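You operate a simulated robot arm through the tools that you are given. There is no shell and no other tool. Be economical: measure what you need, move in short steps, check, and stop when the job is done.

Carry out the task below with a simulated robot arm. There is one attempt and no reset: what you move stays moved.

TASK
Store-charge battery 65 and put it in the long blue tub.
Fine: it lies in the green tray; middle bay, lid shut, charger on, dial on Store, press Start; wait for Stored, switch off, then open the lid and leave it open; the other battery in the tray and those in the tester stay.
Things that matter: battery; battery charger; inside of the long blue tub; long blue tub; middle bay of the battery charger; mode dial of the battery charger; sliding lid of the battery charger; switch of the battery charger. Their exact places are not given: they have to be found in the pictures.

Only the result counts: the job must be done as asked and must still hold three seconds after the hand-in. Knocking over, shifting, dropping, spilling or breaking anything else fails it. Lids that push on must go on centred and level and be pressed home; caps that screw on are set level and turned clockwise until they are tight.

THE ROBOT
A 7-joint arm with a two-finger gripper, on a carriage that runs on a rail from [-102.3, 0.2] to [135.7, -0.3] (x, y) and turns from -1.955 to 3.84 rad about z. Base frame: it is fixed where the carriage stands at the start and does not move with it; the origin is on the floor, on the carriage's upright axis, x ahead of it, y to its left, z up. Units: cm, rad, N and s.
Its first joint turns from -2.601 to 2.601 rad. Places, roughly: battery charger [50, 60, 80]; inside of the long blue tub [70, 80, 80]; middle bay of the battery charger [50, 60, 80]; mode dial of the battery charger [50, 50, 80]; sliding lid of the battery charger [50, 70, 80]; switch of the battery charger [60, 50, 80]. Payload 2.45 kg.
The tool frame sits at the grasp point between the pads (the TCP): z along the fingers, y along the line on which they close. The tips reach 2.6 cm beyond it. The gripper opens to 9.6 cm. The gripper's body begins 6.9 cm behind the TCP.
Orientation is that of the tool frame in the base frame, as a unit quaternion [w, x, y, z]. With the fingers straight down and closing along the base's y, the tool's x points along the base's -x, its y along +y and its z along -z.

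THE INTERFACE
- The arm moves only by the tool step_arm. Its argument "deltas" is text: rows parted by semicolons, each of 7 numbers parted by spaces: the shift along the tool's x, y, z in cm, then the turn, a rotation vector about the tool's x, y, z in rad, then the gripper command, from -1 (shut) to 1 (fully open), values between in proportion. In form: x y z ax ay az grip; .... A call has 1 to 12 rows; each row shifts and turns the commanded pose from where the row before left it, along the tool's axes as they then stand. Rows are played at 5 a second. More than 5 cm and 0.15 rad between two rows, or a gripper value outside its range, and nothing of the call is played. A pose out of reach is approached as far as the arm can. The call stops where the force on the tool passes 90 N (or 10 N more than at its start, if that is more) or the arm is blocked; 0.2 s more then pass. The fingers move at their own pace and stop on an object; they squeeze with about 34 N. The grip force told is the motor's: it shows also when the fingers shut on nothing. Time passes only in rows, and 0.2 s behind the last, so rows that do not move let the fingers close. It gives the time, the measured TCP pose, the force on the tool (base axes), the opening and the grip force at its end, in the units of the frame above (readings bear some noise), with the torque about the TCP (base axes, N m) and any sound that the robot's microphone picked up.
- Cameras (640 x 400 px; columns grow to the right, rows downward): "scene" is now at [2.14, 21.56, 160.1]; the picture's right is [0.56, -0.83, 0.00], its down [-0.57, -0.38, -0.73] and it looks along [0.61, 0.41, -0.68] (base axes); focal length 278 px, centre (320, 200). "wrist" rides on the gripper at [8.2, 0.3, -9.8] in the tool frame; the picture's right is [-0.04, 1.00, 0.00], its down [-0.73, -0.03, -0.68] and it looks along [-0.68, -0.03, 0.73] (tool axes); focal length 256 px, centre (320, 200).
- grab_frame(camera): a new picture of that camera. No time passes.
- raise_lower(by): slides the trunk up (or, below 0, down) by that many cm; the arm and the scene camera ride with it, the base frame stays. It gives what a move gives, with no picture.
- steer(legs): drives the robot by 1 to 6 legs, each [ahead, left, turn to the left] in cm, cm and rad, along the robot's own axes; the way and the turn of a leg run together, so that a leg with both is an arc; at most 150 cm and 3.142 rad a leg. The arm and the cameras ride along, it lands a little off, and it stops where it bumps. It keeps to its track: a leg is cut to what the track allows. It gives what a move gives.
- head_to(pan, tilt): turns the head with the scene camera to pan (to the left, within 2.705 rad either way) and tilt (down, from -0.506 to 1.204), counted from straight ahead of the robot. It gives what a move gives.
- pixel_to_xyz(camera, pixels): for up to 12 pixels [column, row] of the newest picture of that camera ("zoom" is the newest enlarged one), the place [x, y, z] in the base frame of the surface seen there, good to about 0.2 cm. No time passes.
- enlarge(camera, box): a new picture of the part [left, top, right, bottom] of that camera's present view, enlarged. No time passes.
- finish_job(): hands the job in; it is judged then, once.

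Keep the steps short. Do not move on a guess: measure, check each grasp and each placing, and mend mistakes. In all there are 80 turns and 60 pictures (those below and enlarged ones count). Leave the gripper open and the arm clear of the work at the hand-in unless told otherwise, and finish with a single line.

The tools are called after "Emit:" by a JSON object that holds its "api" and its "payload". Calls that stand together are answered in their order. step_arm: Moves the arm, as the interface text tells. Its arguments: {"type":"object","properties":{"deltas":{"type":"string"}},"required":["deltas"]} The other tools are called the same way: raise_lower (by) slides the trunk up or down; steer (legs) drives the base; head_to (pan, tilt) turns the head that bears the scene camera; grab_frame (camera) takes a picture; pixel_to_xyz (camera, pixels) gives the place of the surface under pixels of a picture; enlarge (camera, box) takes an enlarged picture of a part of a camera's view; finish_job () hands the job in.

At the start:

```text
clock: 0.0
tcp_pos: [33.26, 68.43, 114.63]
tcp_rot: [0.0, 0.0, 1.0, 0.0]
contact_force: [0.0, 0.9, 0.1]
ft_torque: [0.01, 0.04, -0.01]
grip_width: 9.6
grasp_force: 0.0
trunk travel left (down, up): [-60.0, 11.0]
robot x, y, heading: [0.11, 0.06, -0.004]
head pan, tilt: [0.592, 0.754]
```

scene: 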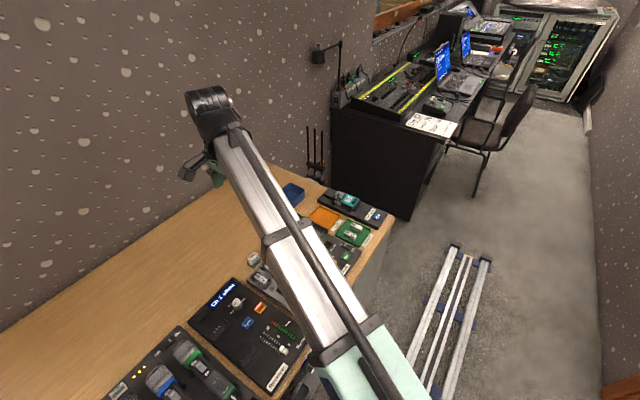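
wrist: 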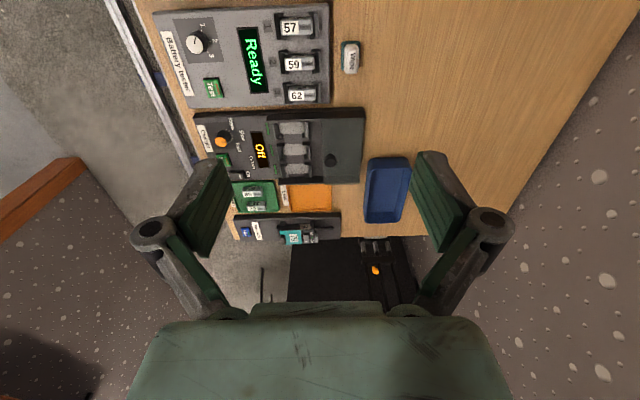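

I see the charger (about 290,145), green tray (255,197) and blue tub (387,190) in the wrist view. I'll enlarge that region.

Emit:
{"api": "enlarge", "payload": {"camera": "wrist", "box": [180, 90, 420, 250]}}

```text
2.50 times, centred on (300, 170) of wrist
```

zoom: 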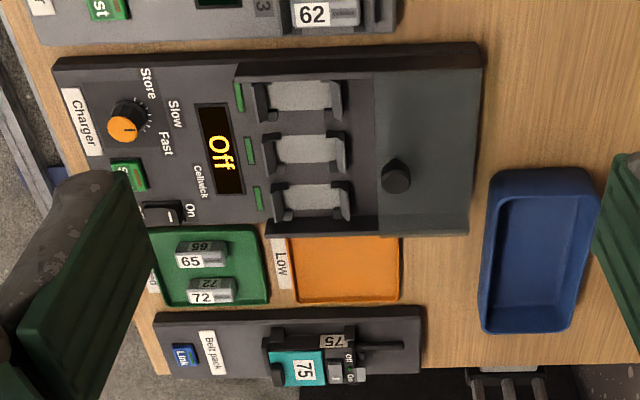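

Measuring the key points in the enlarged picture.

Emit:
{"api": "pixel_to_xyz", "payload": {"camera": "zoom", "pixels": [[124, 128], [130, 178], [165, 215], [397, 175], [430, 120], [300, 96], [310, 150], [312, 198], [191, 261], [210, 246], [202, 297], [540, 250]]}}

Emit:
{"api": "pixel_to_xyz", "payload": {"camera": "zoom", "pixels": [[258, 152], [345, 152], [380, 90], [480, 50], [465, 232], [150, 215], [252, 235], [265, 300], [155, 240], [500, 172], [600, 172], [570, 330]]}}

```text
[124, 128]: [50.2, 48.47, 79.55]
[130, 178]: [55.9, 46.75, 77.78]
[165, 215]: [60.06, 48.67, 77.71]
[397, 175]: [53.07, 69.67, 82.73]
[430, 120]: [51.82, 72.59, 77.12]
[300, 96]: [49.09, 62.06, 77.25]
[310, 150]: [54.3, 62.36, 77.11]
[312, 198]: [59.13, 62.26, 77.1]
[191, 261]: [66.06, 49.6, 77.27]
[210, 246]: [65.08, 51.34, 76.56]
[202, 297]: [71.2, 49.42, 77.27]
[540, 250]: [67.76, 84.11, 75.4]
```

```text
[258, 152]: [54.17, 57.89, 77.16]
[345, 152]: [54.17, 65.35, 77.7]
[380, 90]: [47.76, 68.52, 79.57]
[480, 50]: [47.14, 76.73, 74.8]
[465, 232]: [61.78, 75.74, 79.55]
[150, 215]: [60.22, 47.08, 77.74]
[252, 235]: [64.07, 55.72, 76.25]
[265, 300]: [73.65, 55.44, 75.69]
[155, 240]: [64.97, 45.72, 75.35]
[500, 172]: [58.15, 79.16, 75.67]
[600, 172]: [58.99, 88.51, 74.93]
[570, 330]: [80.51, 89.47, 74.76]
```

The tub (68, 84) is beyond reach from here, so I'll drive 24 cm along the rail, from where everything is in reach.

Emit:
{"api": "steer", "payload": {"legs": [[24, 0, 0]]}}

```text
clock: 1.8
tcp_pos: [57.31, 68.23, 114.53]
tcp_rot: [0.0, 0.0, 1.0, 0.0]
contact_force: [-0.3, 0.1, -0.1]
ft_torque: [0.03, -0.03, -0.05]
grip_width: 9.57
grasp_force: 0.0
trunk travel left (down, up): [-60.0, 11.0]
robot x, y, heading: [24.22, -0.23, -0.002]
head pan, tilt: [0.592, 0.754]
```

Moving the hand to about (48, 50, 96) so the wrist camera sees tray and charger closely.

Emit:
{"api": "step_arm", "payload": {"deltas": "1.5 -3 3 0 0 0 1;1.5 -3 3 0 0 0 1;1.5 -3 3 0 0 0 1;1.5 -3 3 0 0 0 1;1.5 -3 3 0 0 0 1;1.5 -3 3 0 0 0 1;0 0 0 0 0 0 1"}}

Emit:
{"api": "grab_frame", "payload": {"camera": "wrist"}}

```text
clock: 3.4
tcp_pos: [48.47, 50.3, 96.45]
tcp_rot: [0.0, 0.0, 1.0, 0.0]
contact_force: [0.4, 0.0, 0.1]
ft_torque: [0.02, -0.01, -0.01]
grip_width: 9.62
grasp_force: 0.0
trunk travel left (down, up): [-60.0, 11.0]
robot x, y, heading: [24.32, 0.37, 0.001]
head pan, tilt: [0.592, 0.754]
```

```text
56 pictures are left
```

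wrist: 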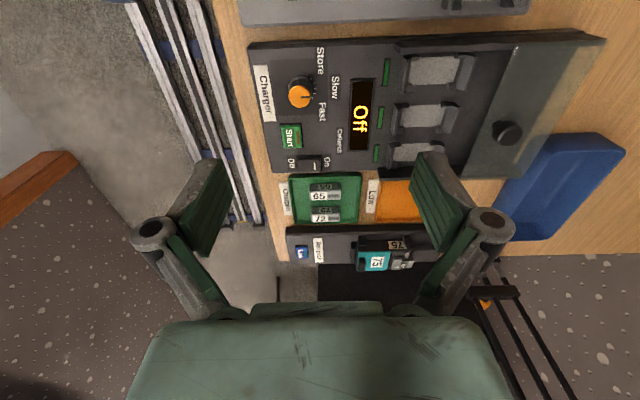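

Emit:
{"api": "enlarge", "payload": {"camera": "wrist", "box": [270, 150, 390, 225]}}

Emit:
{"api": "pixel_to_xyz", "payload": {"camera": "zoom", "pixels": [[260, 255], [310, 255], [360, 255], [235, 252], [375, 255], [310, 240], [300, 200], [340, 280], [310, 300], [300, 368], [360, 368], [240, 330]]}}

```text
5.33 times, centred on (330, 188) of wrist
```

zoom: 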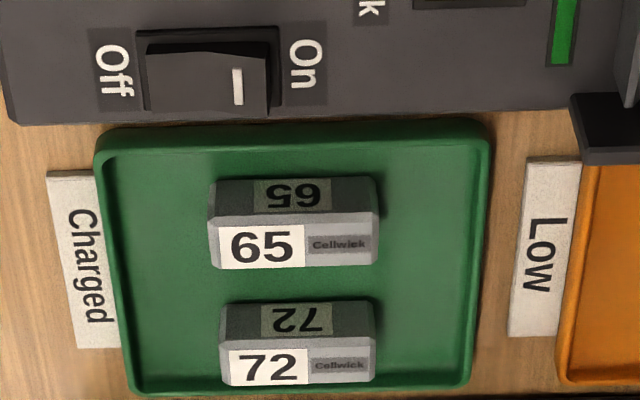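

```text
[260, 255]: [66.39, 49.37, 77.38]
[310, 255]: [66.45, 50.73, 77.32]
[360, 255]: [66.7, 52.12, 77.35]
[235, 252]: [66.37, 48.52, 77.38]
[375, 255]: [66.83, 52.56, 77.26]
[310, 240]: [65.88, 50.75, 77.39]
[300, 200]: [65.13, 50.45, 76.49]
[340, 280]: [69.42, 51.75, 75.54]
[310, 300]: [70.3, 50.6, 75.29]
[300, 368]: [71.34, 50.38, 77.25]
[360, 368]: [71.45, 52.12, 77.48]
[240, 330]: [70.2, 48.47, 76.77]
```

Battery 65 lies with its long side along y, about x 66, y 50.5, top z 77.4. Now the bays and the charger controls up close.

Emit:
{"api": "enlarge", "payload": {"camera": "wrist", "box": [340, 40, 500, 170]}}

Emit:
{"api": "pixel_to_xyz", "payload": {"camera": "zoom", "pixels": [[240, 290], [330, 290], [420, 290], [330, 265], [330, 330], [225, 270], [410, 270], [215, 310], [440, 255], [320, 350], [330, 440], [340, 120]]}}

```text
3.08 times, centred on (420, 105) of wrist
```

zoom: 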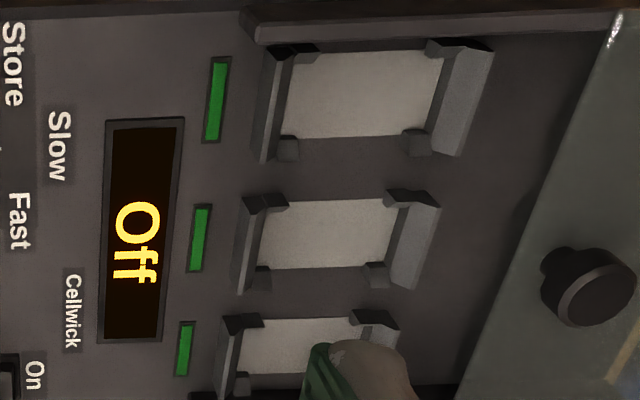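

```text
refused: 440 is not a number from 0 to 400
```

Emit:
{"api": "pixel_to_xyz", "payload": {"camera": "zoom", "pixels": [[330, 235], [280, 235], [385, 235], [320, 204], [325, 265], [267, 201], [260, 275], [413, 196], [378, 268], [245, 245], [428, 230], [330, 285]]}}

Emit:
{"api": "pixel_to_xyz", "payload": {"camera": "zoom", "pixels": [[250, 200], [285, 200], [240, 290], [270, 280], [392, 195], [435, 205], [365, 270], [390, 285], [268, 240], [400, 235], [360, 160], [290, 170]]}}

```text
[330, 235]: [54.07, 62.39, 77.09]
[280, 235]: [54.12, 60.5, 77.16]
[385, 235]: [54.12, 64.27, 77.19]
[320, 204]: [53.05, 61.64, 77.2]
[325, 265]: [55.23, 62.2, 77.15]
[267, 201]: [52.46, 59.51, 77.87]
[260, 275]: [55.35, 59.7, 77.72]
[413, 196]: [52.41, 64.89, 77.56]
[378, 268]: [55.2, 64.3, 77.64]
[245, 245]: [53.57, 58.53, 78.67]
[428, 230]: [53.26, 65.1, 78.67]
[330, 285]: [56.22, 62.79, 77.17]
```

```text
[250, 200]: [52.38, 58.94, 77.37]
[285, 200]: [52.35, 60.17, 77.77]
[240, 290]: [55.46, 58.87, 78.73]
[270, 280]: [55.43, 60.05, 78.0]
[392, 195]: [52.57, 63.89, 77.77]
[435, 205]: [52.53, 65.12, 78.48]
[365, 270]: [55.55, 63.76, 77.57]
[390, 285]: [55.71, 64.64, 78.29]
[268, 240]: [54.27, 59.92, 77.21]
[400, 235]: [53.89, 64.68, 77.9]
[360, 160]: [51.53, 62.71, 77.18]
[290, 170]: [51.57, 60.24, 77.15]
```

The bay is a cradle between end walls (y≈59.3 to 64.6), centred near (54.1, 62), open for fingers along x. So I grip across x: move over the tray, then turn the hand 90°.

Emit:
{"api": "step_arm", "payload": {"deltas": "-4.5 0 1 0 0 0 1;-4.5 0 1 0 0 0 1;-4.5 0 1 0 0 0 1;-4 0 1 0 0 0 1;0 0 0 0 0 0 1"}}

Emit:
{"api": "step_arm", "payload": {"deltas": "0 0 0 0 0 -0.1428 1;0 0 0 0 0 -0.1428 1;0 0 0 0 0 -0.1428 1;0 0 0 0 0 -0.1428 0.8;0 0 0 0 0 -0.1428 0.6;0 0 0 0 0 -0.1428 0.4;0 0 0 0 0 -0.1428 0.2;0 0 0 0 0 -0.1428 0;0 0 0 0 0 -0.1428 0;0 0 0 0 0 -0.1428 0;0 0 0 0 0 -0.1428 0;0 0 0 0 0 0 0"}}

Emit:
{"api": "grab_frame", "payload": {"camera": "wrist"}}

```text
clock: 4.6
tcp_pos: [65.82, 50.14, 92.5]
tcp_rot: [0.0, 0.0, 1.0, 0.0]
contact_force: [1.2, -1.0, 0.6]
ft_torque: [0.03, 0.02, -0.01]
grip_width: 9.58
grasp_force: 0.0
trunk travel left (down, up): [-60.0, 11.0]
robot x, y, heading: [24.01, -0.13, -0.0]
head pan, tilt: [0.592, 0.754]
```

```text
clock: 7.2
tcp_pos: [65.95, 50.3, 92.61]
tcp_rot: [0.0, 0.707, -0.707, 0.0]
contact_force: [0.2, 0.0, 0.1]
ft_torque: [0.0, 0.01, 0.02]
grip_width: 4.82
grasp_force: 0.0
trunk travel left (down, up): [-60.0, 11.0]
robot x, y, heading: [24.24, -0.08, 0.002]
head pan, tilt: [0.592, 0.754]
```

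```text
53 pictures are left
```

wrist: 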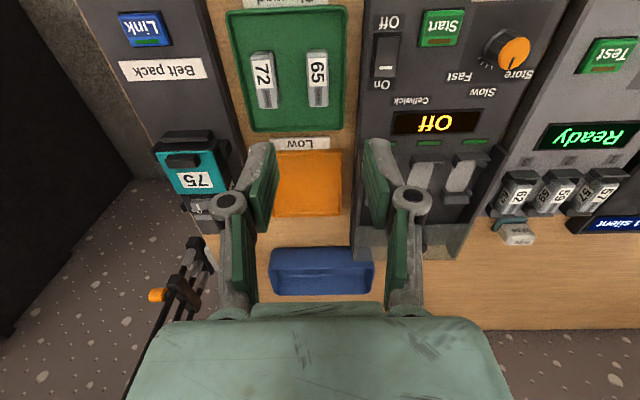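

Emit:
{"api": "enlarge", "payload": {"camera": "wrist", "box": [220, 0, 380, 100]}}

Emit:
{"api": "pixel_to_xyz", "payload": {"camera": "wrist", "pixels": [[317, 55], [317, 80], [317, 102], [310, 70], [324, 70], [342, 70], [346, 70], [335, 70], [349, 70], [357, 70], [362, 70], [290, 70]]}}

```text
4.00 times, centred on (300, 50) of wrist
```

zoom: 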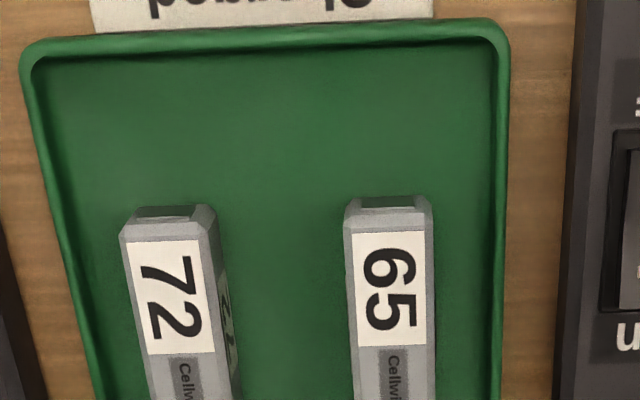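

```text
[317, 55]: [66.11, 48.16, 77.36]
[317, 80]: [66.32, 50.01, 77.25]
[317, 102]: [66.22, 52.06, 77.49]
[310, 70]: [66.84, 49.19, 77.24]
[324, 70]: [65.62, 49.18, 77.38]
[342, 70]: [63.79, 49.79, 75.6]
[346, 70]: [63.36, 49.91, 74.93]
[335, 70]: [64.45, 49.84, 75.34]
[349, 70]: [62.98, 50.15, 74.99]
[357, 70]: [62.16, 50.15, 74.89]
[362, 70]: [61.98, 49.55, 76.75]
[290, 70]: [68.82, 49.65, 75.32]
```

Battery 65 axis is at x≈66.2, y≈50.4, sides 65.2–67.2; the tray rim at x≈63.8 is up to z≈76.2. I go down with a 3.8 cm opening to TCP z≈79 so the tips stay above the rim.

Emit:
{"api": "step_arm", "payload": {"deltas": "-0.1 -0.25 4 0 0 0 -0.2;0 0 4 0 0 0 -0.2;0 0 3 0 0 0 -0.2;0 0 1.6 0 0 0 -0.2;0 0 0 0 0 0 -0.2"}}

Emit:
{"api": "grab_frame", "payload": {"camera": "wrist"}}

```text
clock: 8.4
tcp_pos: [66.24, 50.44, 79.99]
tcp_rot: [0.001, 0.707, -0.707, 0.0]
contact_force: [0.0, 0.0, -0.1]
ft_torque: [0.0, 0.0, -0.02]
grip_width: 3.86
grasp_force: 0.0
trunk travel left (down, up): [-60.0, 11.0]
robot x, y, heading: [23.83, 0.22, -0.005]
head pan, tilt: [0.592, 0.754]
```

```text
51 pictures are left
```

wrist: 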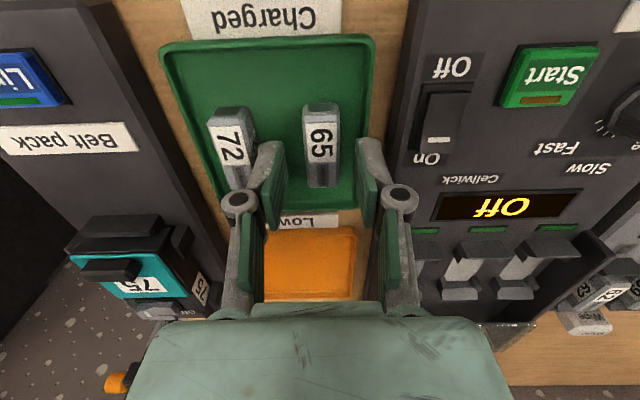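

Battery sits centred between the fingers. Down 1 cm more and close.

Emit:
{"api": "step_arm", "payload": {"deltas": "0 0 0.95 0 0 0 -0.2;0 0 0 0 0 0 -0.2;0 0 0 0 0 0 -0.6;0 0 0 0 0 0 -1;0 0 0 0 0 0 -1;0 0 0 0 0 0 -1"}}

```text
clock: 9.8
tcp_pos: [66.2, 50.34, 79.1]
tcp_rot: [0.0, -0.707, 0.707, 0.0]
contact_force: [-0.7, 0.5, 0.0]
ft_torque: [-0.01, -0.03, 0.02]
grip_width: 1.9
grasp_force: 33.8
trunk travel left (down, up): [-60.0, 11.0]
robot x, y, heading: [23.96, -0.26, 0.001]
head pan, tilt: [0.592, 0.754]
```

Width 1.9 cm: gripped. Lift to clear the lid and check.

Emit:
{"api": "step_arm", "payload": {"deltas": "0 0 -2 0 0 0 -1;0 0 -3 0 0 0 -1;0 0 -3 0 0 0 -1;0 0 0 0 0 0 -1"}}

Emit:
{"api": "grab_frame", "payload": {"camera": "wrist"}}

```text
clock: 10.8
tcp_pos: [66.24, 50.46, 87.07]
tcp_rot: [-0.001, -0.707, 0.707, 0.001]
contact_force: [-1.6, 0.0, -0.3]
ft_torque: [0.0, -0.02, -0.02]
grip_width: 1.91
grasp_force: 34.0
trunk travel left (down, up): [-60.0, 11.0]
robot x, y, heading: [24.28, -0.37, 0.001]
head pan, tilt: [0.592, 0.754]
```

```text
50 pictures are left
```

wrist: 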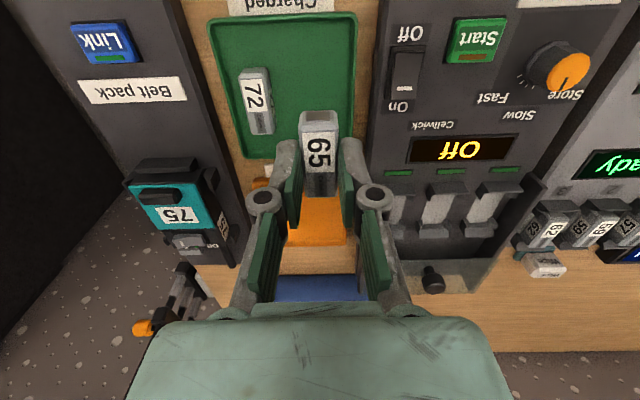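

Held. I measure the battery's place relative to the TCP.

Emit:
{"api": "enlarge", "payload": {"camera": "wrist", "box": [280, 100, 360, 210]}}

Emit:
{"api": "pixel_to_xyz", "payload": {"camera": "wrist", "pixels": [[320, 112], [320, 122], [320, 133], [320, 145], [320, 165], [320, 180], [320, 190], [320, 195], [310, 135], [333, 135]]}}

```text
3.64 times, centred on (320, 155) of wrist
```

zoom: 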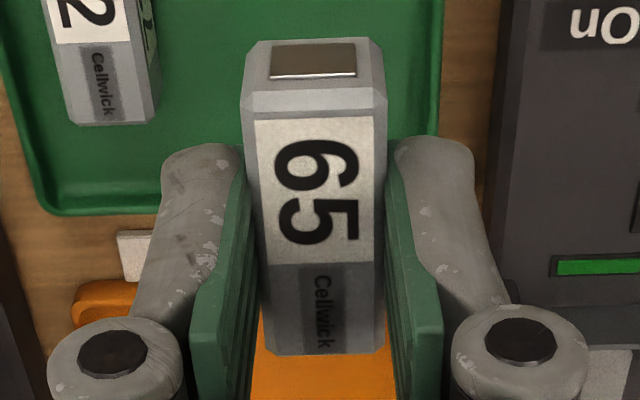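

```text
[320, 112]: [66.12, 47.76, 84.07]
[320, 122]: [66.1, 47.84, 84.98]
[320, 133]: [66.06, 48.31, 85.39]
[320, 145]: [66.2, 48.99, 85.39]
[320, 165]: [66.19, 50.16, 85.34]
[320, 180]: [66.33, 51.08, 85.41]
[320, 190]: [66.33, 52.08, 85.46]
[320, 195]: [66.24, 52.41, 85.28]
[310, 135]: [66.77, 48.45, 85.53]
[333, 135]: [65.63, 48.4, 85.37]
```

Emit:
{"api": "enlarge", "payload": {"camera": "wrist", "box": [375, 150, 535, 250]}}

```text
4.00 times, centred on (455, 200) of wrist
```

zoom: 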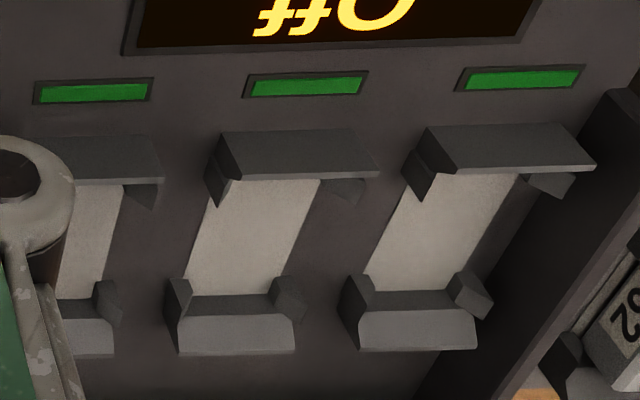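

Emit:
{"api": "pixel_to_xyz", "payload": {"camera": "zoom", "pixels": [[295, 140], [290, 155], [285, 165], [282, 174], [275, 183], [245, 260], [235, 285], [232, 295], [231, 305], [230, 314], [228, 330], [226, 348]]}}

Emit:
{"api": "pixel_to_xyz", "payload": {"camera": "zoom", "pixels": [[230, 150], [370, 165], [235, 160], [345, 190], [225, 185], [180, 300], [290, 300], [280, 290], [215, 220], [290, 220], [200, 250], [280, 250]]}}

```text
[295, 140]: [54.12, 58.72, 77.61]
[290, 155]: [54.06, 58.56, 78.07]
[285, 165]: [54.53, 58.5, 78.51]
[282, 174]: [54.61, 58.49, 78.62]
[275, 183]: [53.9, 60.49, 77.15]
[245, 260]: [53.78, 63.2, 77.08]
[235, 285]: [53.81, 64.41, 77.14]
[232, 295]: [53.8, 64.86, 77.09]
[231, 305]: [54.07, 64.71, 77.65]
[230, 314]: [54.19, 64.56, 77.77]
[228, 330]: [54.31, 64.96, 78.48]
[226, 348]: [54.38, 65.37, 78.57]
```

```text
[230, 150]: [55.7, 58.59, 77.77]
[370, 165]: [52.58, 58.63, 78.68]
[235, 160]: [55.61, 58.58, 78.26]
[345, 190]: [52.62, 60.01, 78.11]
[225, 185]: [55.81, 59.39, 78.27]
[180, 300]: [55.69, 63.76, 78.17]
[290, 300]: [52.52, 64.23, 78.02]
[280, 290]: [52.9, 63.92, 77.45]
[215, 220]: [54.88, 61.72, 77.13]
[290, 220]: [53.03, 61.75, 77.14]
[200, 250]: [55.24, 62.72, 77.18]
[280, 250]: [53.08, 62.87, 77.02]
```

Bay centre is (54.1, 62.0) with walls at y≈59.3 and 64.7; battery is 0.25 cm to −y from the TCP. Moving over the bay to TCP (54.1, 62.25), then lower to 83.

Emit:
{"api": "step_arm", "payload": {"deltas": "-2.95 3.03 0 0 0 0 -1;-2.95 3.03 0 0 0 0 -1;-2.95 3.03 0 0 0 0 -1;-2.95 3.03 0 0 0 0 -1;0 0 2 0 0 0 -1;0 0 2 0 0 0 -1;0 0 0 0 0 0 -1"}}

Emit:
{"api": "grab_frame", "payload": {"camera": "wrist"}}

```text
clock: 12.4
tcp_pos: [54.16, 62.19, 82.88]
tcp_rot: [0.001, 0.708, -0.707, 0.0]
contact_force: [-0.3, 0.5, -1.2]
ft_torque: [-0.03, 0.0, -0.02]
grip_width: 1.89
grasp_force: 34.1
trunk travel left (down, up): [-60.0, 11.0]
robot x, y, heading: [24.31, -0.14, 0.001]
head pan, tilt: [0.592, 0.754]
```

```text
47 pictures are left
```

wrist: 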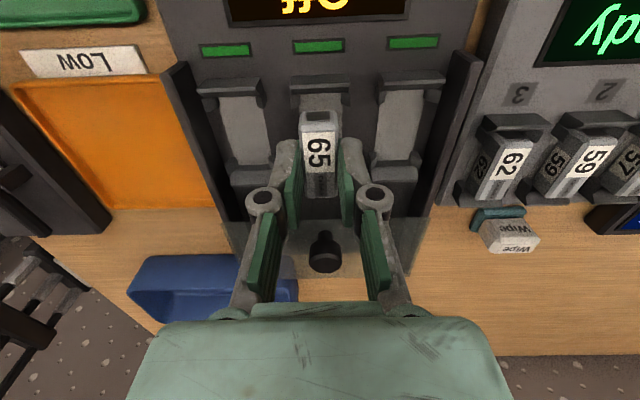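

Aligned with the middle bay. Lower slowly to seat.

Emit:
{"api": "step_arm", "payload": {"deltas": "0 0 1 0 0 0 -1;0 0 0.5 0 0 0 -1;0 0 0.25 0 0 0 -1;0 0 0.15 0 0 0 -1;0 0 0 0 0 0 -1"}}

Emit:
{"api": "enlarge", "payload": {"camera": "wrist", "box": [240, 40, 400, 240]}}

```text
clock: 13.6
tcp_pos: [54.18, 62.33, 81.12]
tcp_rot: [-0.001, -0.707, 0.707, 0.0]
contact_force: [-0.2, -0.1, -0.1]
ft_torque: [-0.02, 0.03, 0.0]
grip_width: 1.89
grasp_force: 34.2
trunk travel left (down, up): [-60.0, 11.0]
robot x, y, heading: [23.83, 0.04, -0.002]
head pan, tilt: [0.592, 0.754]
```

```text
2.00 times, centred on (320, 140) of wrist
```

zoom: 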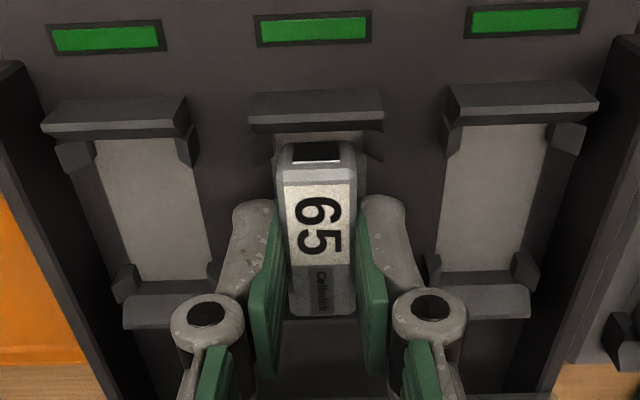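

Emit:
{"api": "pixel_to_xyz", "payload": {"camera": "zoom", "pixels": [[315, 153], [315, 175], [315, 240], [315, 295], [315, 305], [315, 120], [315, 137], [285, 160], [350, 160], [370, 155], [260, 155]]}}

```text
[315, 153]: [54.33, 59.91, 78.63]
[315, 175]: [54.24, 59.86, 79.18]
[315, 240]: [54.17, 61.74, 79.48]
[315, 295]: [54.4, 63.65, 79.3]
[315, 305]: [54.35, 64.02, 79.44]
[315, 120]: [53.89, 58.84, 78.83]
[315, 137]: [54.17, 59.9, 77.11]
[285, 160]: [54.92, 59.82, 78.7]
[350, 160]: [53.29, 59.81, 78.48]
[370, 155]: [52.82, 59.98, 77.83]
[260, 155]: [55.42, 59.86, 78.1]
```

Well aligned; top is about 0.2 cm above seated. Lower a little until contact.

Emit:
{"api": "step_arm", "payload": {"deltas": "0 0 0.15 0 0 0 -1;0 0 0.1 0 0 0 -1;0 0 0.1 0 0 0 -1;0 0 0 0 0 0 -1"}}

```text
clock: 14.6
tcp_pos: [54.16, 62.21, 80.81]
tcp_rot: [0.0, -0.707, 0.708, 0.0]
contact_force: [-0.5, 0.1, 0.3]
ft_torque: [-0.01, 0.02, 0.0]
grip_width: 1.89
grasp_force: 34.1
trunk travel left (down, up): [-60.0, 11.0]
robot x, y, heading: [24.02, 0.17, -0.003]
head pan, tilt: [0.592, 0.754]
```

Emit:
{"api": "step_arm", "payload": {"deltas": "0 0 0.1 0 0 0 -1;0 0 0.1 0 0 0 -1;0 0 0 0 0 0 -1"}}

```text
clock: 15.4
tcp_pos: [54.16, 62.21, 80.8]
tcp_rot: [-0.001, 0.707, -0.707, 0.0]
contact_force: [3.3, 2.7, 22.3]
ft_torque: [-0.09, -0.08, 0.01]
grip_width: 1.9
grasp_force: 34.0
trunk travel left (down, up): [-60.0, 11.0]
robot x, y, heading: [24.21, -0.18, -0.0]
head pan, tilt: [0.592, 0.754]
```

Contact (22 N): seated. Release slightly and rise.

Emit:
{"api": "step_arm", "payload": {"deltas": "0 0 -0.1 0 0 0 -1;0 0 0 0 0 0 -0.3;0 0 0 0 0 0 -0.3;0 0 -2 0 0 0 -0.3;0 0 -4 0 0 0 -0.3;0 0 -4 0 0 0 -0.3;0 0 0 0 0 0 -0.3"}}

Emit:
{"api": "enlarge", "payload": {"camera": "wrist", "box": [220, 0, 420, 250]}}

Emit:
{"api": "pixel_to_xyz", "payload": {"camera": "zoom", "pixels": [[320, 200], [320, 100]]}}

```text
clock: 17.0
tcp_pos: [54.2, 62.22, 90.75]
tcp_rot: [0.0, -0.707, 0.707, 0.001]
contact_force: [-0.7, 0.6, -0.2]
ft_torque: [0.02, 0.02, 0.03]
grip_width: 3.36
grasp_force: 0.1
trunk travel left (down, up): [-60.0, 11.0]
robot x, y, heading: [23.85, 0.18, -0.001]
head pan, tilt: [0.592, 0.754]
```

```text
1.60 times, centred on (320, 125) of wrist
```

zoom: 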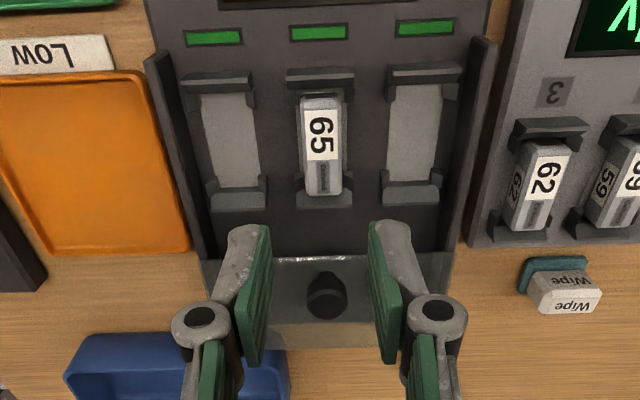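

```text
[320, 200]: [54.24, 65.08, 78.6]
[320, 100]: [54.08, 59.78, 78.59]
```

Battery 65 seated. Next the lid knob at zoom (327, 292); measuring it.

Emit:
{"api": "pixel_to_xyz", "payload": {"camera": "zoom", "pixels": [[326, 280], [326, 290], [326, 305], [310, 300], [344, 300], [326, 314], [300, 320], [330, 262], [330, 256], [280, 262], [330, 344], [400, 320]]}}

```text
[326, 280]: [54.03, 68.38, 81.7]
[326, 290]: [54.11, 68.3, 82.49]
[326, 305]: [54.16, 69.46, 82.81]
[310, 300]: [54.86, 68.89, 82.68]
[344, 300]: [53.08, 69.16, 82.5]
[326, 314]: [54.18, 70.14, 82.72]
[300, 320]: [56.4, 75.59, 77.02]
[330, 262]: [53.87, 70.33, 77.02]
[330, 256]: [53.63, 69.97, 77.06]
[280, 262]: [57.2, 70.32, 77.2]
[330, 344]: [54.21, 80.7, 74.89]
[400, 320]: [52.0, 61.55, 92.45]
```

Knob centre (54.15, 69.3), top 82.8, diameter about 2. Grip it across x with tips at 80.3.

Emit:
{"api": "step_arm", "payload": {"deltas": "-3.5 0 0 0 0 0 0;-3.55 0 0 0 0 0 0;0 0 4 0 0 0 0;0 0 3.8 0 0 0 0;0 0 0 0 0 0 0;0 0 0 0 0 0 -0.7;0 0 0 0 0 0 -1;0 0 0 0 0 0 -1"}}

Emit:
{"api": "grab_frame", "payload": {"camera": "wrist"}}

```text
clock: 18.8
tcp_pos: [54.07, 69.24, 82.92]
tcp_rot: [-0.001, 0.708, -0.707, 0.0]
contact_force: [-0.7, 0.8, 4.2]
ft_torque: [0.24, -0.04, 0.01]
grip_width: 2.26
grasp_force: 45.5
trunk travel left (down, up): [-60.0, 11.0]
robot x, y, heading: [23.85, 0.12, 0.001]
head pan, tilt: [0.592, 0.754]
```

```text
44 pictures are left
```

wrist: 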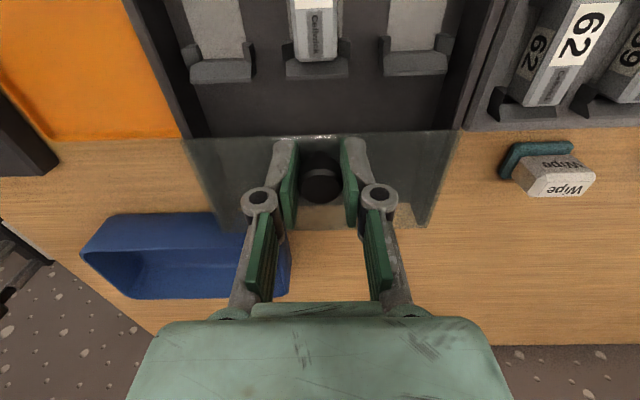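

Knob held. Slide it towards −y (tool +x) in small steps.

Emit:
{"api": "step_arm", "payload": {"deltas": "0.7 0 0 0 0 0 -1;0.8 0 0 0 0 0 -1;0.8 0 0 0 0 0 -1;0.8 0 0 0 0 0 -1;0.8 0 0 0 0 0 -1;0.8 0 0 0 0 0 -1;0.8 0 0 0 0 0 -1;0.8 0 0 0 0 0 -1;0.8 0 0 0 0 0 -1;0 0 0 0 0 0 -1"}}

Emit:
{"api": "grab_frame", "payload": {"camera": "wrist"}}

```text
clock: 21.0
tcp_pos: [54.05, 62.24, 82.82]
tcp_rot: [0.001, -0.707, 0.707, 0.0]
contact_force: [-4.2, -1.1, -1.5]
ft_torque: [0.2, 0.08, 0.02]
grip_width: 2.26
grasp_force: 45.1
trunk travel left (down, up): [-60.0, 11.0]
robot x, y, heading: [24.43, -0.13, -0.003]
head pan, tilt: [0.592, 0.754]
```

```text
43 pictures are left
```

wrist: 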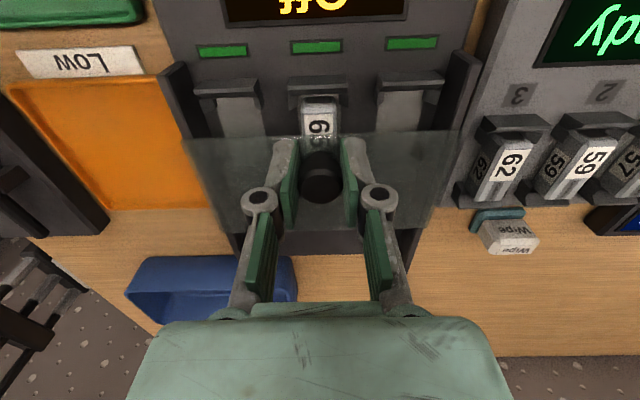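

The lid follows; its leading edge still lies short. Continue until it stops.

Emit:
{"api": "step_arm", "payload": {"deltas": "0.6 0 0 0 0 0 -1;0.6 0 0 0 0 0 -1;0.5 0 0 0 0 0 -1;0.4 0 0 0 0 0 -1;0.4 0 0 0 0 0 -1;0.3 0 0 0 0 0 -1;0.3 0 0 0 0 0 -1;0 0 0 0 0 0 -1"}}

Emit:
{"api": "grab_frame", "payload": {"camera": "wrist"}}

```text
clock: 22.8
tcp_pos: [54.11, 59.24, 82.93]
tcp_rot: [0.0, -0.707, 0.707, 0.0]
contact_force: [-4.6, 9.7, -5.6]
ft_torque: [-0.4, 0.08, 0.0]
grip_width: 2.23
grasp_force: 44.9
trunk travel left (down, up): [-60.0, 11.0]
robot x, y, heading: [24.42, 0.07, 0.003]
head pan, tilt: [0.592, 0.754]
```

```text
42 pictures are left
```

wrist: 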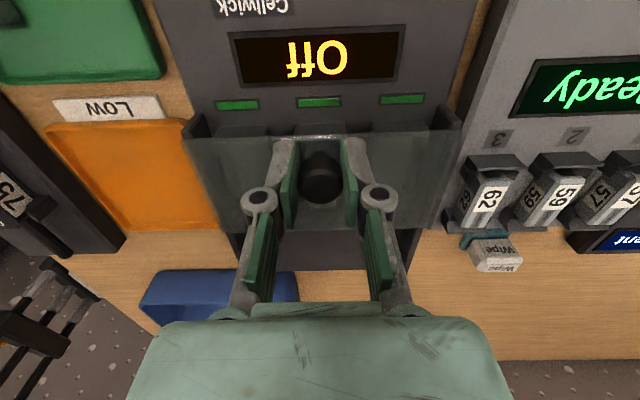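

Some resistance. Push a bit further to find the stop.

Emit:
{"api": "step_arm", "payload": {"deltas": "0.3 0 0 0 0 0 -1;0.2 0 0 0 0 0 -1;0 0 0 0 0 0 -1"}}

```text
clock: 23.6
tcp_pos: [54.06, 59.08, 82.89]
tcp_rot: [0.003, -0.707, 0.707, 0.002]
contact_force: [-5.6, 38.2, 3.0]
ft_torque: [0.54, 0.1, -0.03]
grip_width: 2.28
grasp_force: 45.6
trunk travel left (down, up): [-60.0, 11.0]
robot x, y, heading: [24.06, 0.22, 0.003]
head pan, tilt: [0.592, 0.754]
```

Stop reached (38 N, knob travelled 10 cm): lid shut. Ease off, release, rise, and move back to view the controls.

Emit:
{"api": "step_arm", "payload": {"deltas": "-0.4 0 0 0 0 0 -1;0 0 0 0 0 0 -0.3;0 0 0 0 0 0 0;0 0 -4 0 0 0 0;0 0 -4 0 0 0 0;4 0 -2 0 0 0 0;5 0 0 0 0 0 -0.5;4 0 0 0 0 0 -1;0 0 0 0 0 0 -1"}}

Emit:
{"api": "grab_frame", "payload": {"camera": "wrist"}}

```text
clock: 25.6
tcp_pos: [53.92, 45.96, 92.84]
tcp_rot: [0.0, -0.707, 0.707, 0.0]
contact_force: [0.5, 0.2, 0.8]
ft_torque: [0.01, -0.02, -0.02]
grip_width: 0.0
grasp_force: 27.8
trunk travel left (down, up): [-60.0, 11.0]
robot x, y, heading: [24.01, -0.12, 0.002]
head pan, tilt: [0.592, 0.754]
```

```text
41 pictures are left
```

wrist: 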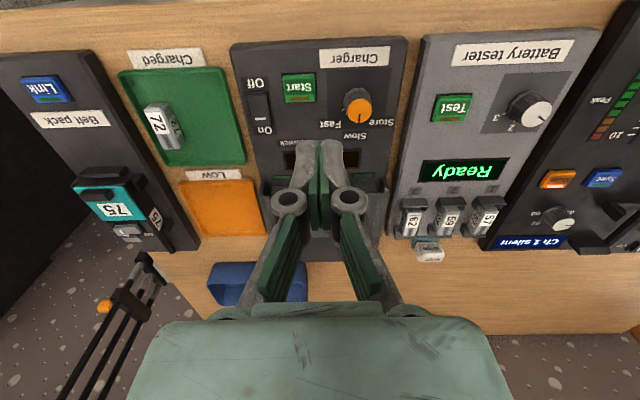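

Emit:
{"api": "enlarge", "payload": {"camera": "wrist", "box": [230, 60, 410, 170]}}

Emit:
{"api": "pixel_to_xyz", "payload": {"camera": "wrist", "pixels": [[257, 100], [259, 110], [261, 125], [259, 118], [299, 87], [299, 80], [357, 103], [350, 115], [366, 110], [357, 92], [372, 122], [264, 135]]}}

```text
3.56 times, centred on (320, 115) of wrist
```

zoom: 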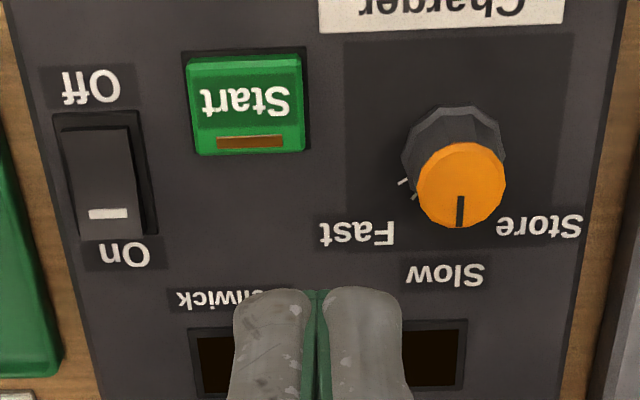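

```text
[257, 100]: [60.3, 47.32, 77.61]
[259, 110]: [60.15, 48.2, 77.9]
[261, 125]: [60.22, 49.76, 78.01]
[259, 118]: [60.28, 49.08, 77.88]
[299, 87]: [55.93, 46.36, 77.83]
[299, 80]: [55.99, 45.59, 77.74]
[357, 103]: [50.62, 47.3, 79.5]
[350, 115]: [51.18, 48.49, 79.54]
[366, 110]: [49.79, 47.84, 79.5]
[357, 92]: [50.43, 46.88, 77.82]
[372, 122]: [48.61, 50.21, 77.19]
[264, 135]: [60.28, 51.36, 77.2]
```

The dial pointer points at +y (Slow); switch is Off with its On end raised at about (60.2, 49.6, 78). I press the On end with closed fingers: go above it first.

Emit:
{"api": "pixel_to_xyz", "payload": {"camera": "zoom", "pixels": [[541, 226], [445, 272], [357, 232], [460, 180], [460, 200], [460, 225], [403, 182], [413, 196], [425, 150], [500, 150], [418, 180], [505, 185]]}}

Emit:
{"api": "step_arm", "payload": {"deltas": "-2 -3.14 2.5 0 0 0 -1;-2.1 -3.14 2.5 0 0 0 -1;0 0 3 0 0 0 -1;0 0 2.8 0 0 0 -1;0 0 0 0 0 0 -1"}}

Emit:
{"api": "grab_frame", "payload": {"camera": "wrist"}}

```text
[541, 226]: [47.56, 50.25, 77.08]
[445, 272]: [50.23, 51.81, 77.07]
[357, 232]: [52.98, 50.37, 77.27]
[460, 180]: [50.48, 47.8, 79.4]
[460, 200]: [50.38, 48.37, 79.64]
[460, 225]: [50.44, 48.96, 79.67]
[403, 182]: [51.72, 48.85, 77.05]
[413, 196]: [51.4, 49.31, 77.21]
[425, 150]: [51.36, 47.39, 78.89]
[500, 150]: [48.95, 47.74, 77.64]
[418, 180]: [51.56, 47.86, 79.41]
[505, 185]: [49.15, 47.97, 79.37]
```

```text
clock: 26.8
tcp_pos: [60.26, 50.16, 82.07]
tcp_rot: [0.001, -0.707, 0.708, 0.0]
contact_force: [-0.6, 0.2, 0.1]
ft_torque: [0.01, 0.01, -0.02]
grip_width: 0.02
grasp_force: 28.1
trunk travel left (down, up): [-60.0, 11.0]
robot x, y, heading: [23.61, 0.28, 0.003]
head pan, tilt: [0.592, 0.754]
```

```text
39 pictures are left
```

wrist: 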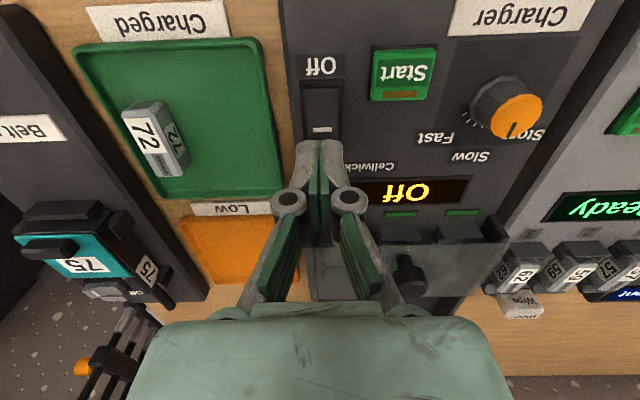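

Finger tip is just above the On end. Pressing down in small steps.

Emit:
{"api": "step_arm", "payload": {"deltas": "0 0 1 0 0 0 -1;0 0 0.4 0 0 0 -1;0 0 0.3 0 0 0 -1;0 0 0.3 0 0 0 -1;0 0 0.2 0 0 0 -1;0 0 0 0 0 0 -1"}}

Emit:
{"api": "grab_frame", "payload": {"camera": "wrist"}}

```text
clock: 28.2
tcp_pos: [60.29, 50.09, 80.46]
tcp_rot: [-0.006, 0.707, -0.707, -0.001]
contact_force: [11.1, 15.7, 88.7]
ft_torque: [-0.62, -0.22, 0.3]
grip_width: 0.62
grasp_force: 29.1
trunk travel left (down, up): [-60.0, 11.0]
robot x, y, heading: [24.24, 0.23, 0.0]
head pan, tilt: [0.592, 0.754]
```

```text
38 pictures are left
```

wrist: 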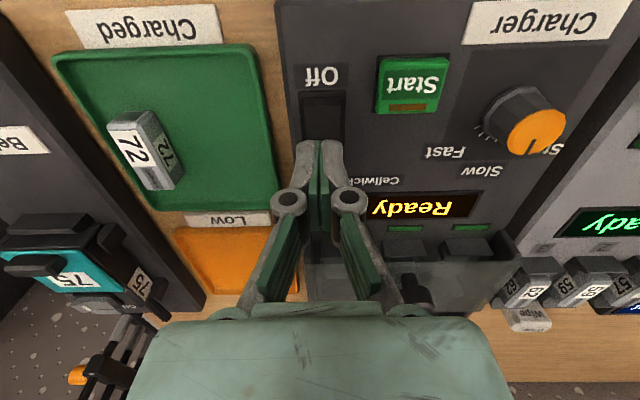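

Display reads "Ready" — it's on. Lift and move above the dial with the gripper half open.

Emit:
{"api": "step_arm", "payload": {"deltas": "0 0 -2 0 0 0 -1;0 0 -4 0 0 0 -1;0 0 -2 0 0 0 -1;1.1 4.9 0 0 0 0 -0.2;1.2 5 0 0 0 0 0;0 0 0 0 0 0 0"}}

Emit:
{"api": "enlarge", "payload": {"camera": "wrist", "box": [220, 50, 420, 175]}}

Emit:
{"api": "pixel_to_xyz", "payload": {"camera": "zoom", "pixels": [[320, 200], [280, 200], [360, 200], [320, 240], [320, 160]]}}

```text
refused: row 4 steps farther than a row can; nothing moved
```

```text
3.20 times, centred on (320, 112) of wrist
```

zoom: 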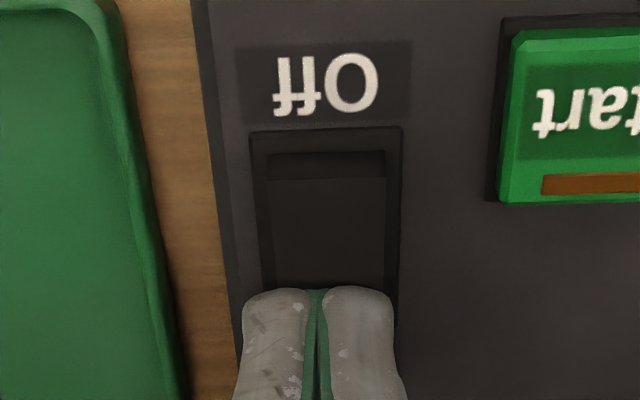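

```text
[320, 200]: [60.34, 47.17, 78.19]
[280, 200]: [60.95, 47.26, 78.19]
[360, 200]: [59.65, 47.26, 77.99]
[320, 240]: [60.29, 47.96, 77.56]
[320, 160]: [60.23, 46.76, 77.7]
```

Emit:
{"api": "step_arm", "payload": {"deltas": "0 0 -2 0 0 0 -1;0 0 -4 0 0 0 -1;0 0 -2.3 0 0 0 -1;0.8 3.3 0 0 0 0 -0.2;0.8 3.3 0 0 0 0 0;0.7 3.3 0 0 0 0 0;0 0 0 0 0 0 0"}}

Emit:
{"api": "enlarge", "payload": {"camera": "wrist", "box": [220, 30, 420, 155]}}

Emit:
{"api": "pixel_to_xyz", "payload": {"camera": "zoom", "pixels": [[320, 200], [280, 200], [360, 200], [320, 240], [320, 160]]}}

```text
clock: 29.8
tcp_pos: [50.5, 47.76, 88.14]
tcp_rot: [0.0, 0.707, -0.707, 0.0]
contact_force: [-0.2, -0.5, 1.1]
ft_torque: [-0.02, 0.01, 0.02]
grip_width: 4.81
grasp_force: 0.1
trunk travel left (down, up): [-60.0, 11.0]
robot x, y, heading: [24.26, -0.15, 0.001]
head pan, tilt: [0.592, 0.754]
```

```text
3.20 times, centred on (320, 92) of wrist
```

zoom: 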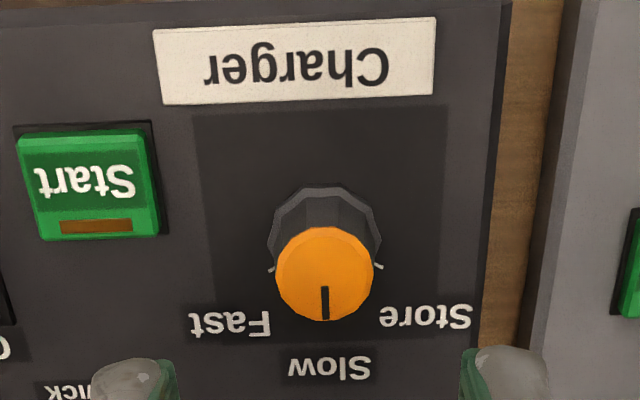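

```text
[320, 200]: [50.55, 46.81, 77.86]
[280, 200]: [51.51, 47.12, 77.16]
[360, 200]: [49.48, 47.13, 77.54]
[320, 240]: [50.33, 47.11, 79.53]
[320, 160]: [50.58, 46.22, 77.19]
```

Emit:
{"api": "pixel_to_xyz", "payload": {"camera": "zoom", "pixels": [[271, 268], [382, 267], [325, 231], [325, 315], [280, 275], [368, 275], [325, 275], [425, 318], [230, 325], [328, 366]]}}

```text
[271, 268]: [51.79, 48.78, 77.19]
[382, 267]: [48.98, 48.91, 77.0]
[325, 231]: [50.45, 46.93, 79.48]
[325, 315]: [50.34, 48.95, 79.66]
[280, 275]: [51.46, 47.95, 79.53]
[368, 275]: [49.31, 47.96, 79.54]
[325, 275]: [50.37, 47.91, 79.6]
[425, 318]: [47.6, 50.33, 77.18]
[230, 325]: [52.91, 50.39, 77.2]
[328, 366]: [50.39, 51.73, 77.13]
```

Dial axis is (50.4, 47.9), Store direction about 47° counterclockwise from the present. Lower around the dial and grip.

Emit:
{"api": "step_arm", "payload": {"deltas": "-0.14 0.1 4 0 0 0 0;0 0 3 0 0 0 0;0 0 0.8 0 0 0 0;0 0 0 0 0 0 0;0 0 0 0 0 0 -0.6;0 0 0 0 0 0 -1;0 0 0 0 0 0 -1"}}

```text
clock: 31.4
tcp_pos: [50.32, 47.98, 80.46]
tcp_rot: [0.0, 0.707, -0.707, 0.0]
contact_force: [-3.5, 0.1, 0.9]
ft_torque: [0.37, 0.03, 0.01]
grip_width: 2.48
grasp_force: 45.3
trunk travel left (down, up): [-60.0, 11.0]
robot x, y, heading: [24.24, -0.26, 0.003]
head pan, tilt: [0.592, 0.754]
```

Dial held (2.48 cm). Turn counterclockwise (tool −z) by 0.8 rad.

Emit:
{"api": "step_arm", "payload": {"deltas": "0 0 0 0 0 -0.1 -1;0 0 0 0 0 -0.1 -1;0 0 0 0 0 -0.1 -1;0 0 0 0 0 -0.1 -1;0 0 0 0 0 -0.1 -1;0 0 0 0 0 -0.1 -1;0 0 0 0 0 -0.1 -1;0 0 0 0 0 -0.1 -1;0 0 0 0 0 0 -1"}}

Emit:
{"api": "enlarge", "payload": {"camera": "wrist", "box": [240, 100, 400, 220]}}

```text
clock: 33.4
tcp_pos: [50.59, 47.93, 80.51]
tcp_rot: [-0.001, 0.927, -0.376, 0.001]
contact_force: [13.5, 6.6, 17.0]
ft_torque: [0.27, -0.14, -0.01]
grip_width: 2.49
grasp_force: 44.6
trunk travel left (down, up): [-60.0, 11.0]
robot x, y, heading: [24.38, 0.06, 0.003]
head pan, tilt: [0.592, 0.754]
```

```text
3.33 times, centred on (320, 160) of wrist
```

zoom: 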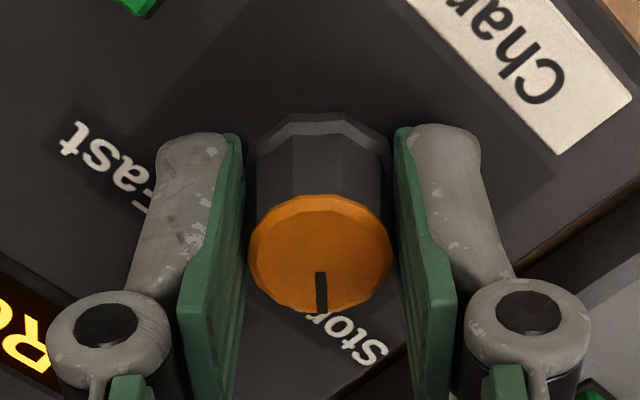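

The pointer turned with the hand, about 46°, towards Store. Release, rise, and look.

Emit:
{"api": "step_arm", "payload": {"deltas": "0 0 0 0 0 0 -0.6;0 0 0 0 0 0 0;0 0 0 0 0 0 0;0 0 -4 0 0 0 0;0 0 -4 0 0 0 0;0 0 0 0 0 0 0"}}

Emit:
{"api": "enlarge", "payload": {"camera": "wrist", "box": [220, 20, 420, 160]}}

Emit:
{"api": "pixel_to_xyz", "payload": {"camera": "zoom", "pixels": [[320, 240], [320, 280], [320, 300]]}}

```text
clock: 34.8
tcp_pos: [50.32, 47.93, 88.55]
tcp_rot: [-0.001, 0.926, -0.377, 0.0]
contact_force: [-0.1, 0.2, -0.1]
ft_torque: [0.01, 0.0, 0.0]
grip_width: 4.78
grasp_force: 0.0
trunk travel left (down, up): [-60.0, 11.0]
robot x, y, heading: [24.19, 0.4, -0.003]
head pan, tilt: [0.592, 0.754]
```

```text
2.86 times, centred on (320, 90) of wrist
```

zoom: 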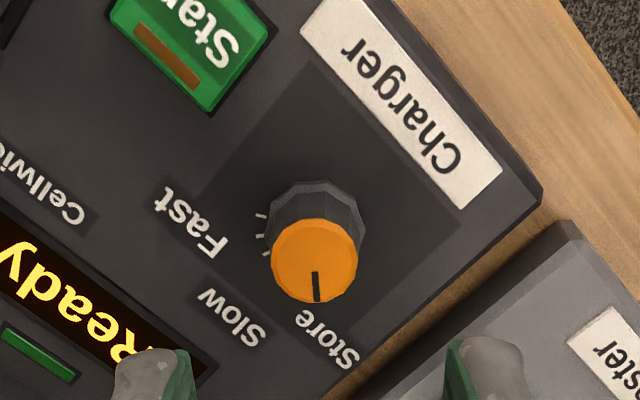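

```text
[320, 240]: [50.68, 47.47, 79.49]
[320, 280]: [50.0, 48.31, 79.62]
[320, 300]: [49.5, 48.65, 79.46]
```

Pointer is on Store. Rotate the hand back, close fingers, move above Start (55.9, 46.2).

Emit:
{"api": "step_arm", "payload": {"deltas": "0 0 0 0 0 0.133 -0.5;0 0 0 0 0 0.133 -1;0 0 0 0 0 0.133 -1;0 0 0 0 0 0.133 -1;0 0 0 0 0 0.133 -1;0 0 0 0 0 0.133 -1;0.9 -2.8 2 0 0 0 -1;0.9 -2.8 2 0 0 0 -1;0 0 2.5 0 0 0 -1;0 0 0 0 0 0 -1"}}

Emit:
{"api": "grab_frame", "payload": {"camera": "wrist"}}

```text
clock: 37.0
tcp_pos: [55.97, 46.12, 81.97]
tcp_rot: [0.0, 0.707, -0.707, 0.001]
contact_force: [0.1, 1.2, 0.2]
ft_torque: [0.0, 0.02, -0.01]
grip_width: 0.0
grasp_force: 28.5
trunk travel left (down, up): [-60.0, 11.0]
robot x, y, heading: [24.14, 0.12, 0.001]
head pan, tilt: [0.592, 0.754]
```

```text
33 pictures are left
```

wrist: 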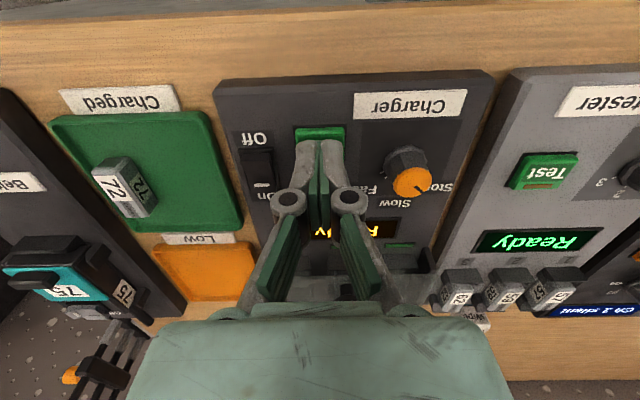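

Pointer at Store, fingers over Start. Press gently.

Emit:
{"api": "step_arm", "payload": {"deltas": "0 0 1.2 0 0 0 -1;0 0 0.3 0 0 0 -1;0 0 0.2 0 0 0 -1;0 0 0.2 0 0 0 -1;0 0 0.1 0 0 0 -1;0 0 0 0 0 0 -1"}}

Emit:
{"api": "grab_frame", "payload": {"camera": "wrist"}}

```text
clock: 38.4
tcp_pos: [55.94, 46.08, 79.93]
tcp_rot: [0.0, 0.708, -0.706, 0.0]
contact_force: [2.5, -1.2, 9.8]
ft_torque: [0.0, -0.08, -0.02]
grip_width: 0.61
grasp_force: 28.3
trunk travel left (down, up): [-60.0, 11.0]
robot x, y, heading: [24.01, -0.01, 0.004]
head pan, tilt: [0.592, 0.754]
heard: click
```

```text
32 pictures are left
```

wrist: 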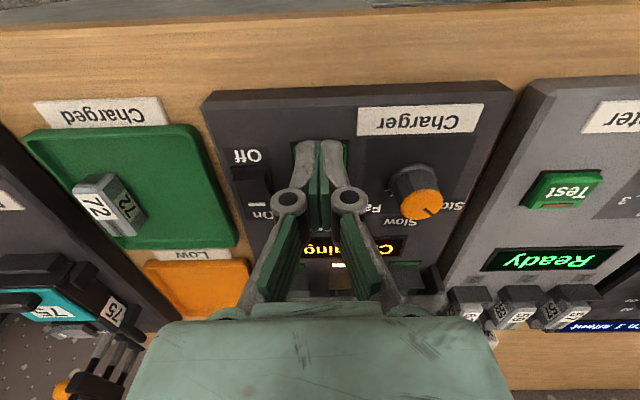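

A click; display says "Charging". Lift to see the display and wait.

Emit:
{"api": "step_arm", "payload": {"deltas": "0 0 -3 0 0 0 -1;0 0 -4 0 0 0 -1;0 -4.3 -3 0 0 0 -1;0 0 0 0 0 0 -1;0 0 0 0 0 0 -1;0 0 0 0 0 0 -1;0 0 0 0 0 0 -1;0 0 0 0 0 0 -1;0 0 0 0 0 0 -1;0 0 0 0 0 0 -1"}}

Emit:
{"api": "enlarge", "payload": {"camera": "wrist", "box": [240, 20, 480, 200]}}

```text
refused: row 3 steps farther than a row can; nothing moved
```

```text
2.22 times, centred on (360, 110) of wrist
```

zoom: 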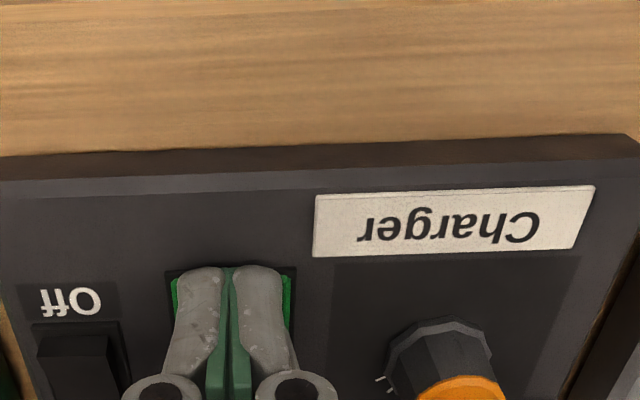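

Emit:
{"api": "step_arm", "payload": {"deltas": "0 0 -3 0 0 0 -1;0 0 -4 0 0 0 -1;0 -2.1 -3 0 0 0 -1;0 -2.2 0 0 0 0 -1;0 0 0 0 0 0 -1;0 0 0 0 0 0 -1;0 0 0 0 0 0 -1;0 0 0 0 0 0 -1;0 0 0 0 0 0 -1;0 0 0 0 0 0 -1"}}

Emit:
{"api": "grab_frame", "payload": {"camera": "wrist"}}

```text
clock: 40.6
tcp_pos: [60.21, 46.06, 89.84]
tcp_rot: [0.0, 0.708, -0.706, 0.0]
contact_force: [0.6, 0.0, 0.1]
ft_torque: [-0.02, 0.0, -0.02]
grip_width: 0.0
grasp_force: 28.7
trunk travel left (down, up): [-60.0, 11.0]
robot x, y, heading: [24.13, -0.01, -0.002]
head pan, tilt: [0.592, 0.754]
```

```text
30 pictures are left
```

wrist: 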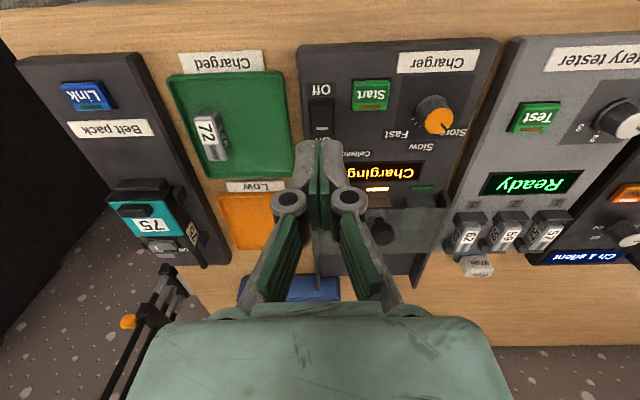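

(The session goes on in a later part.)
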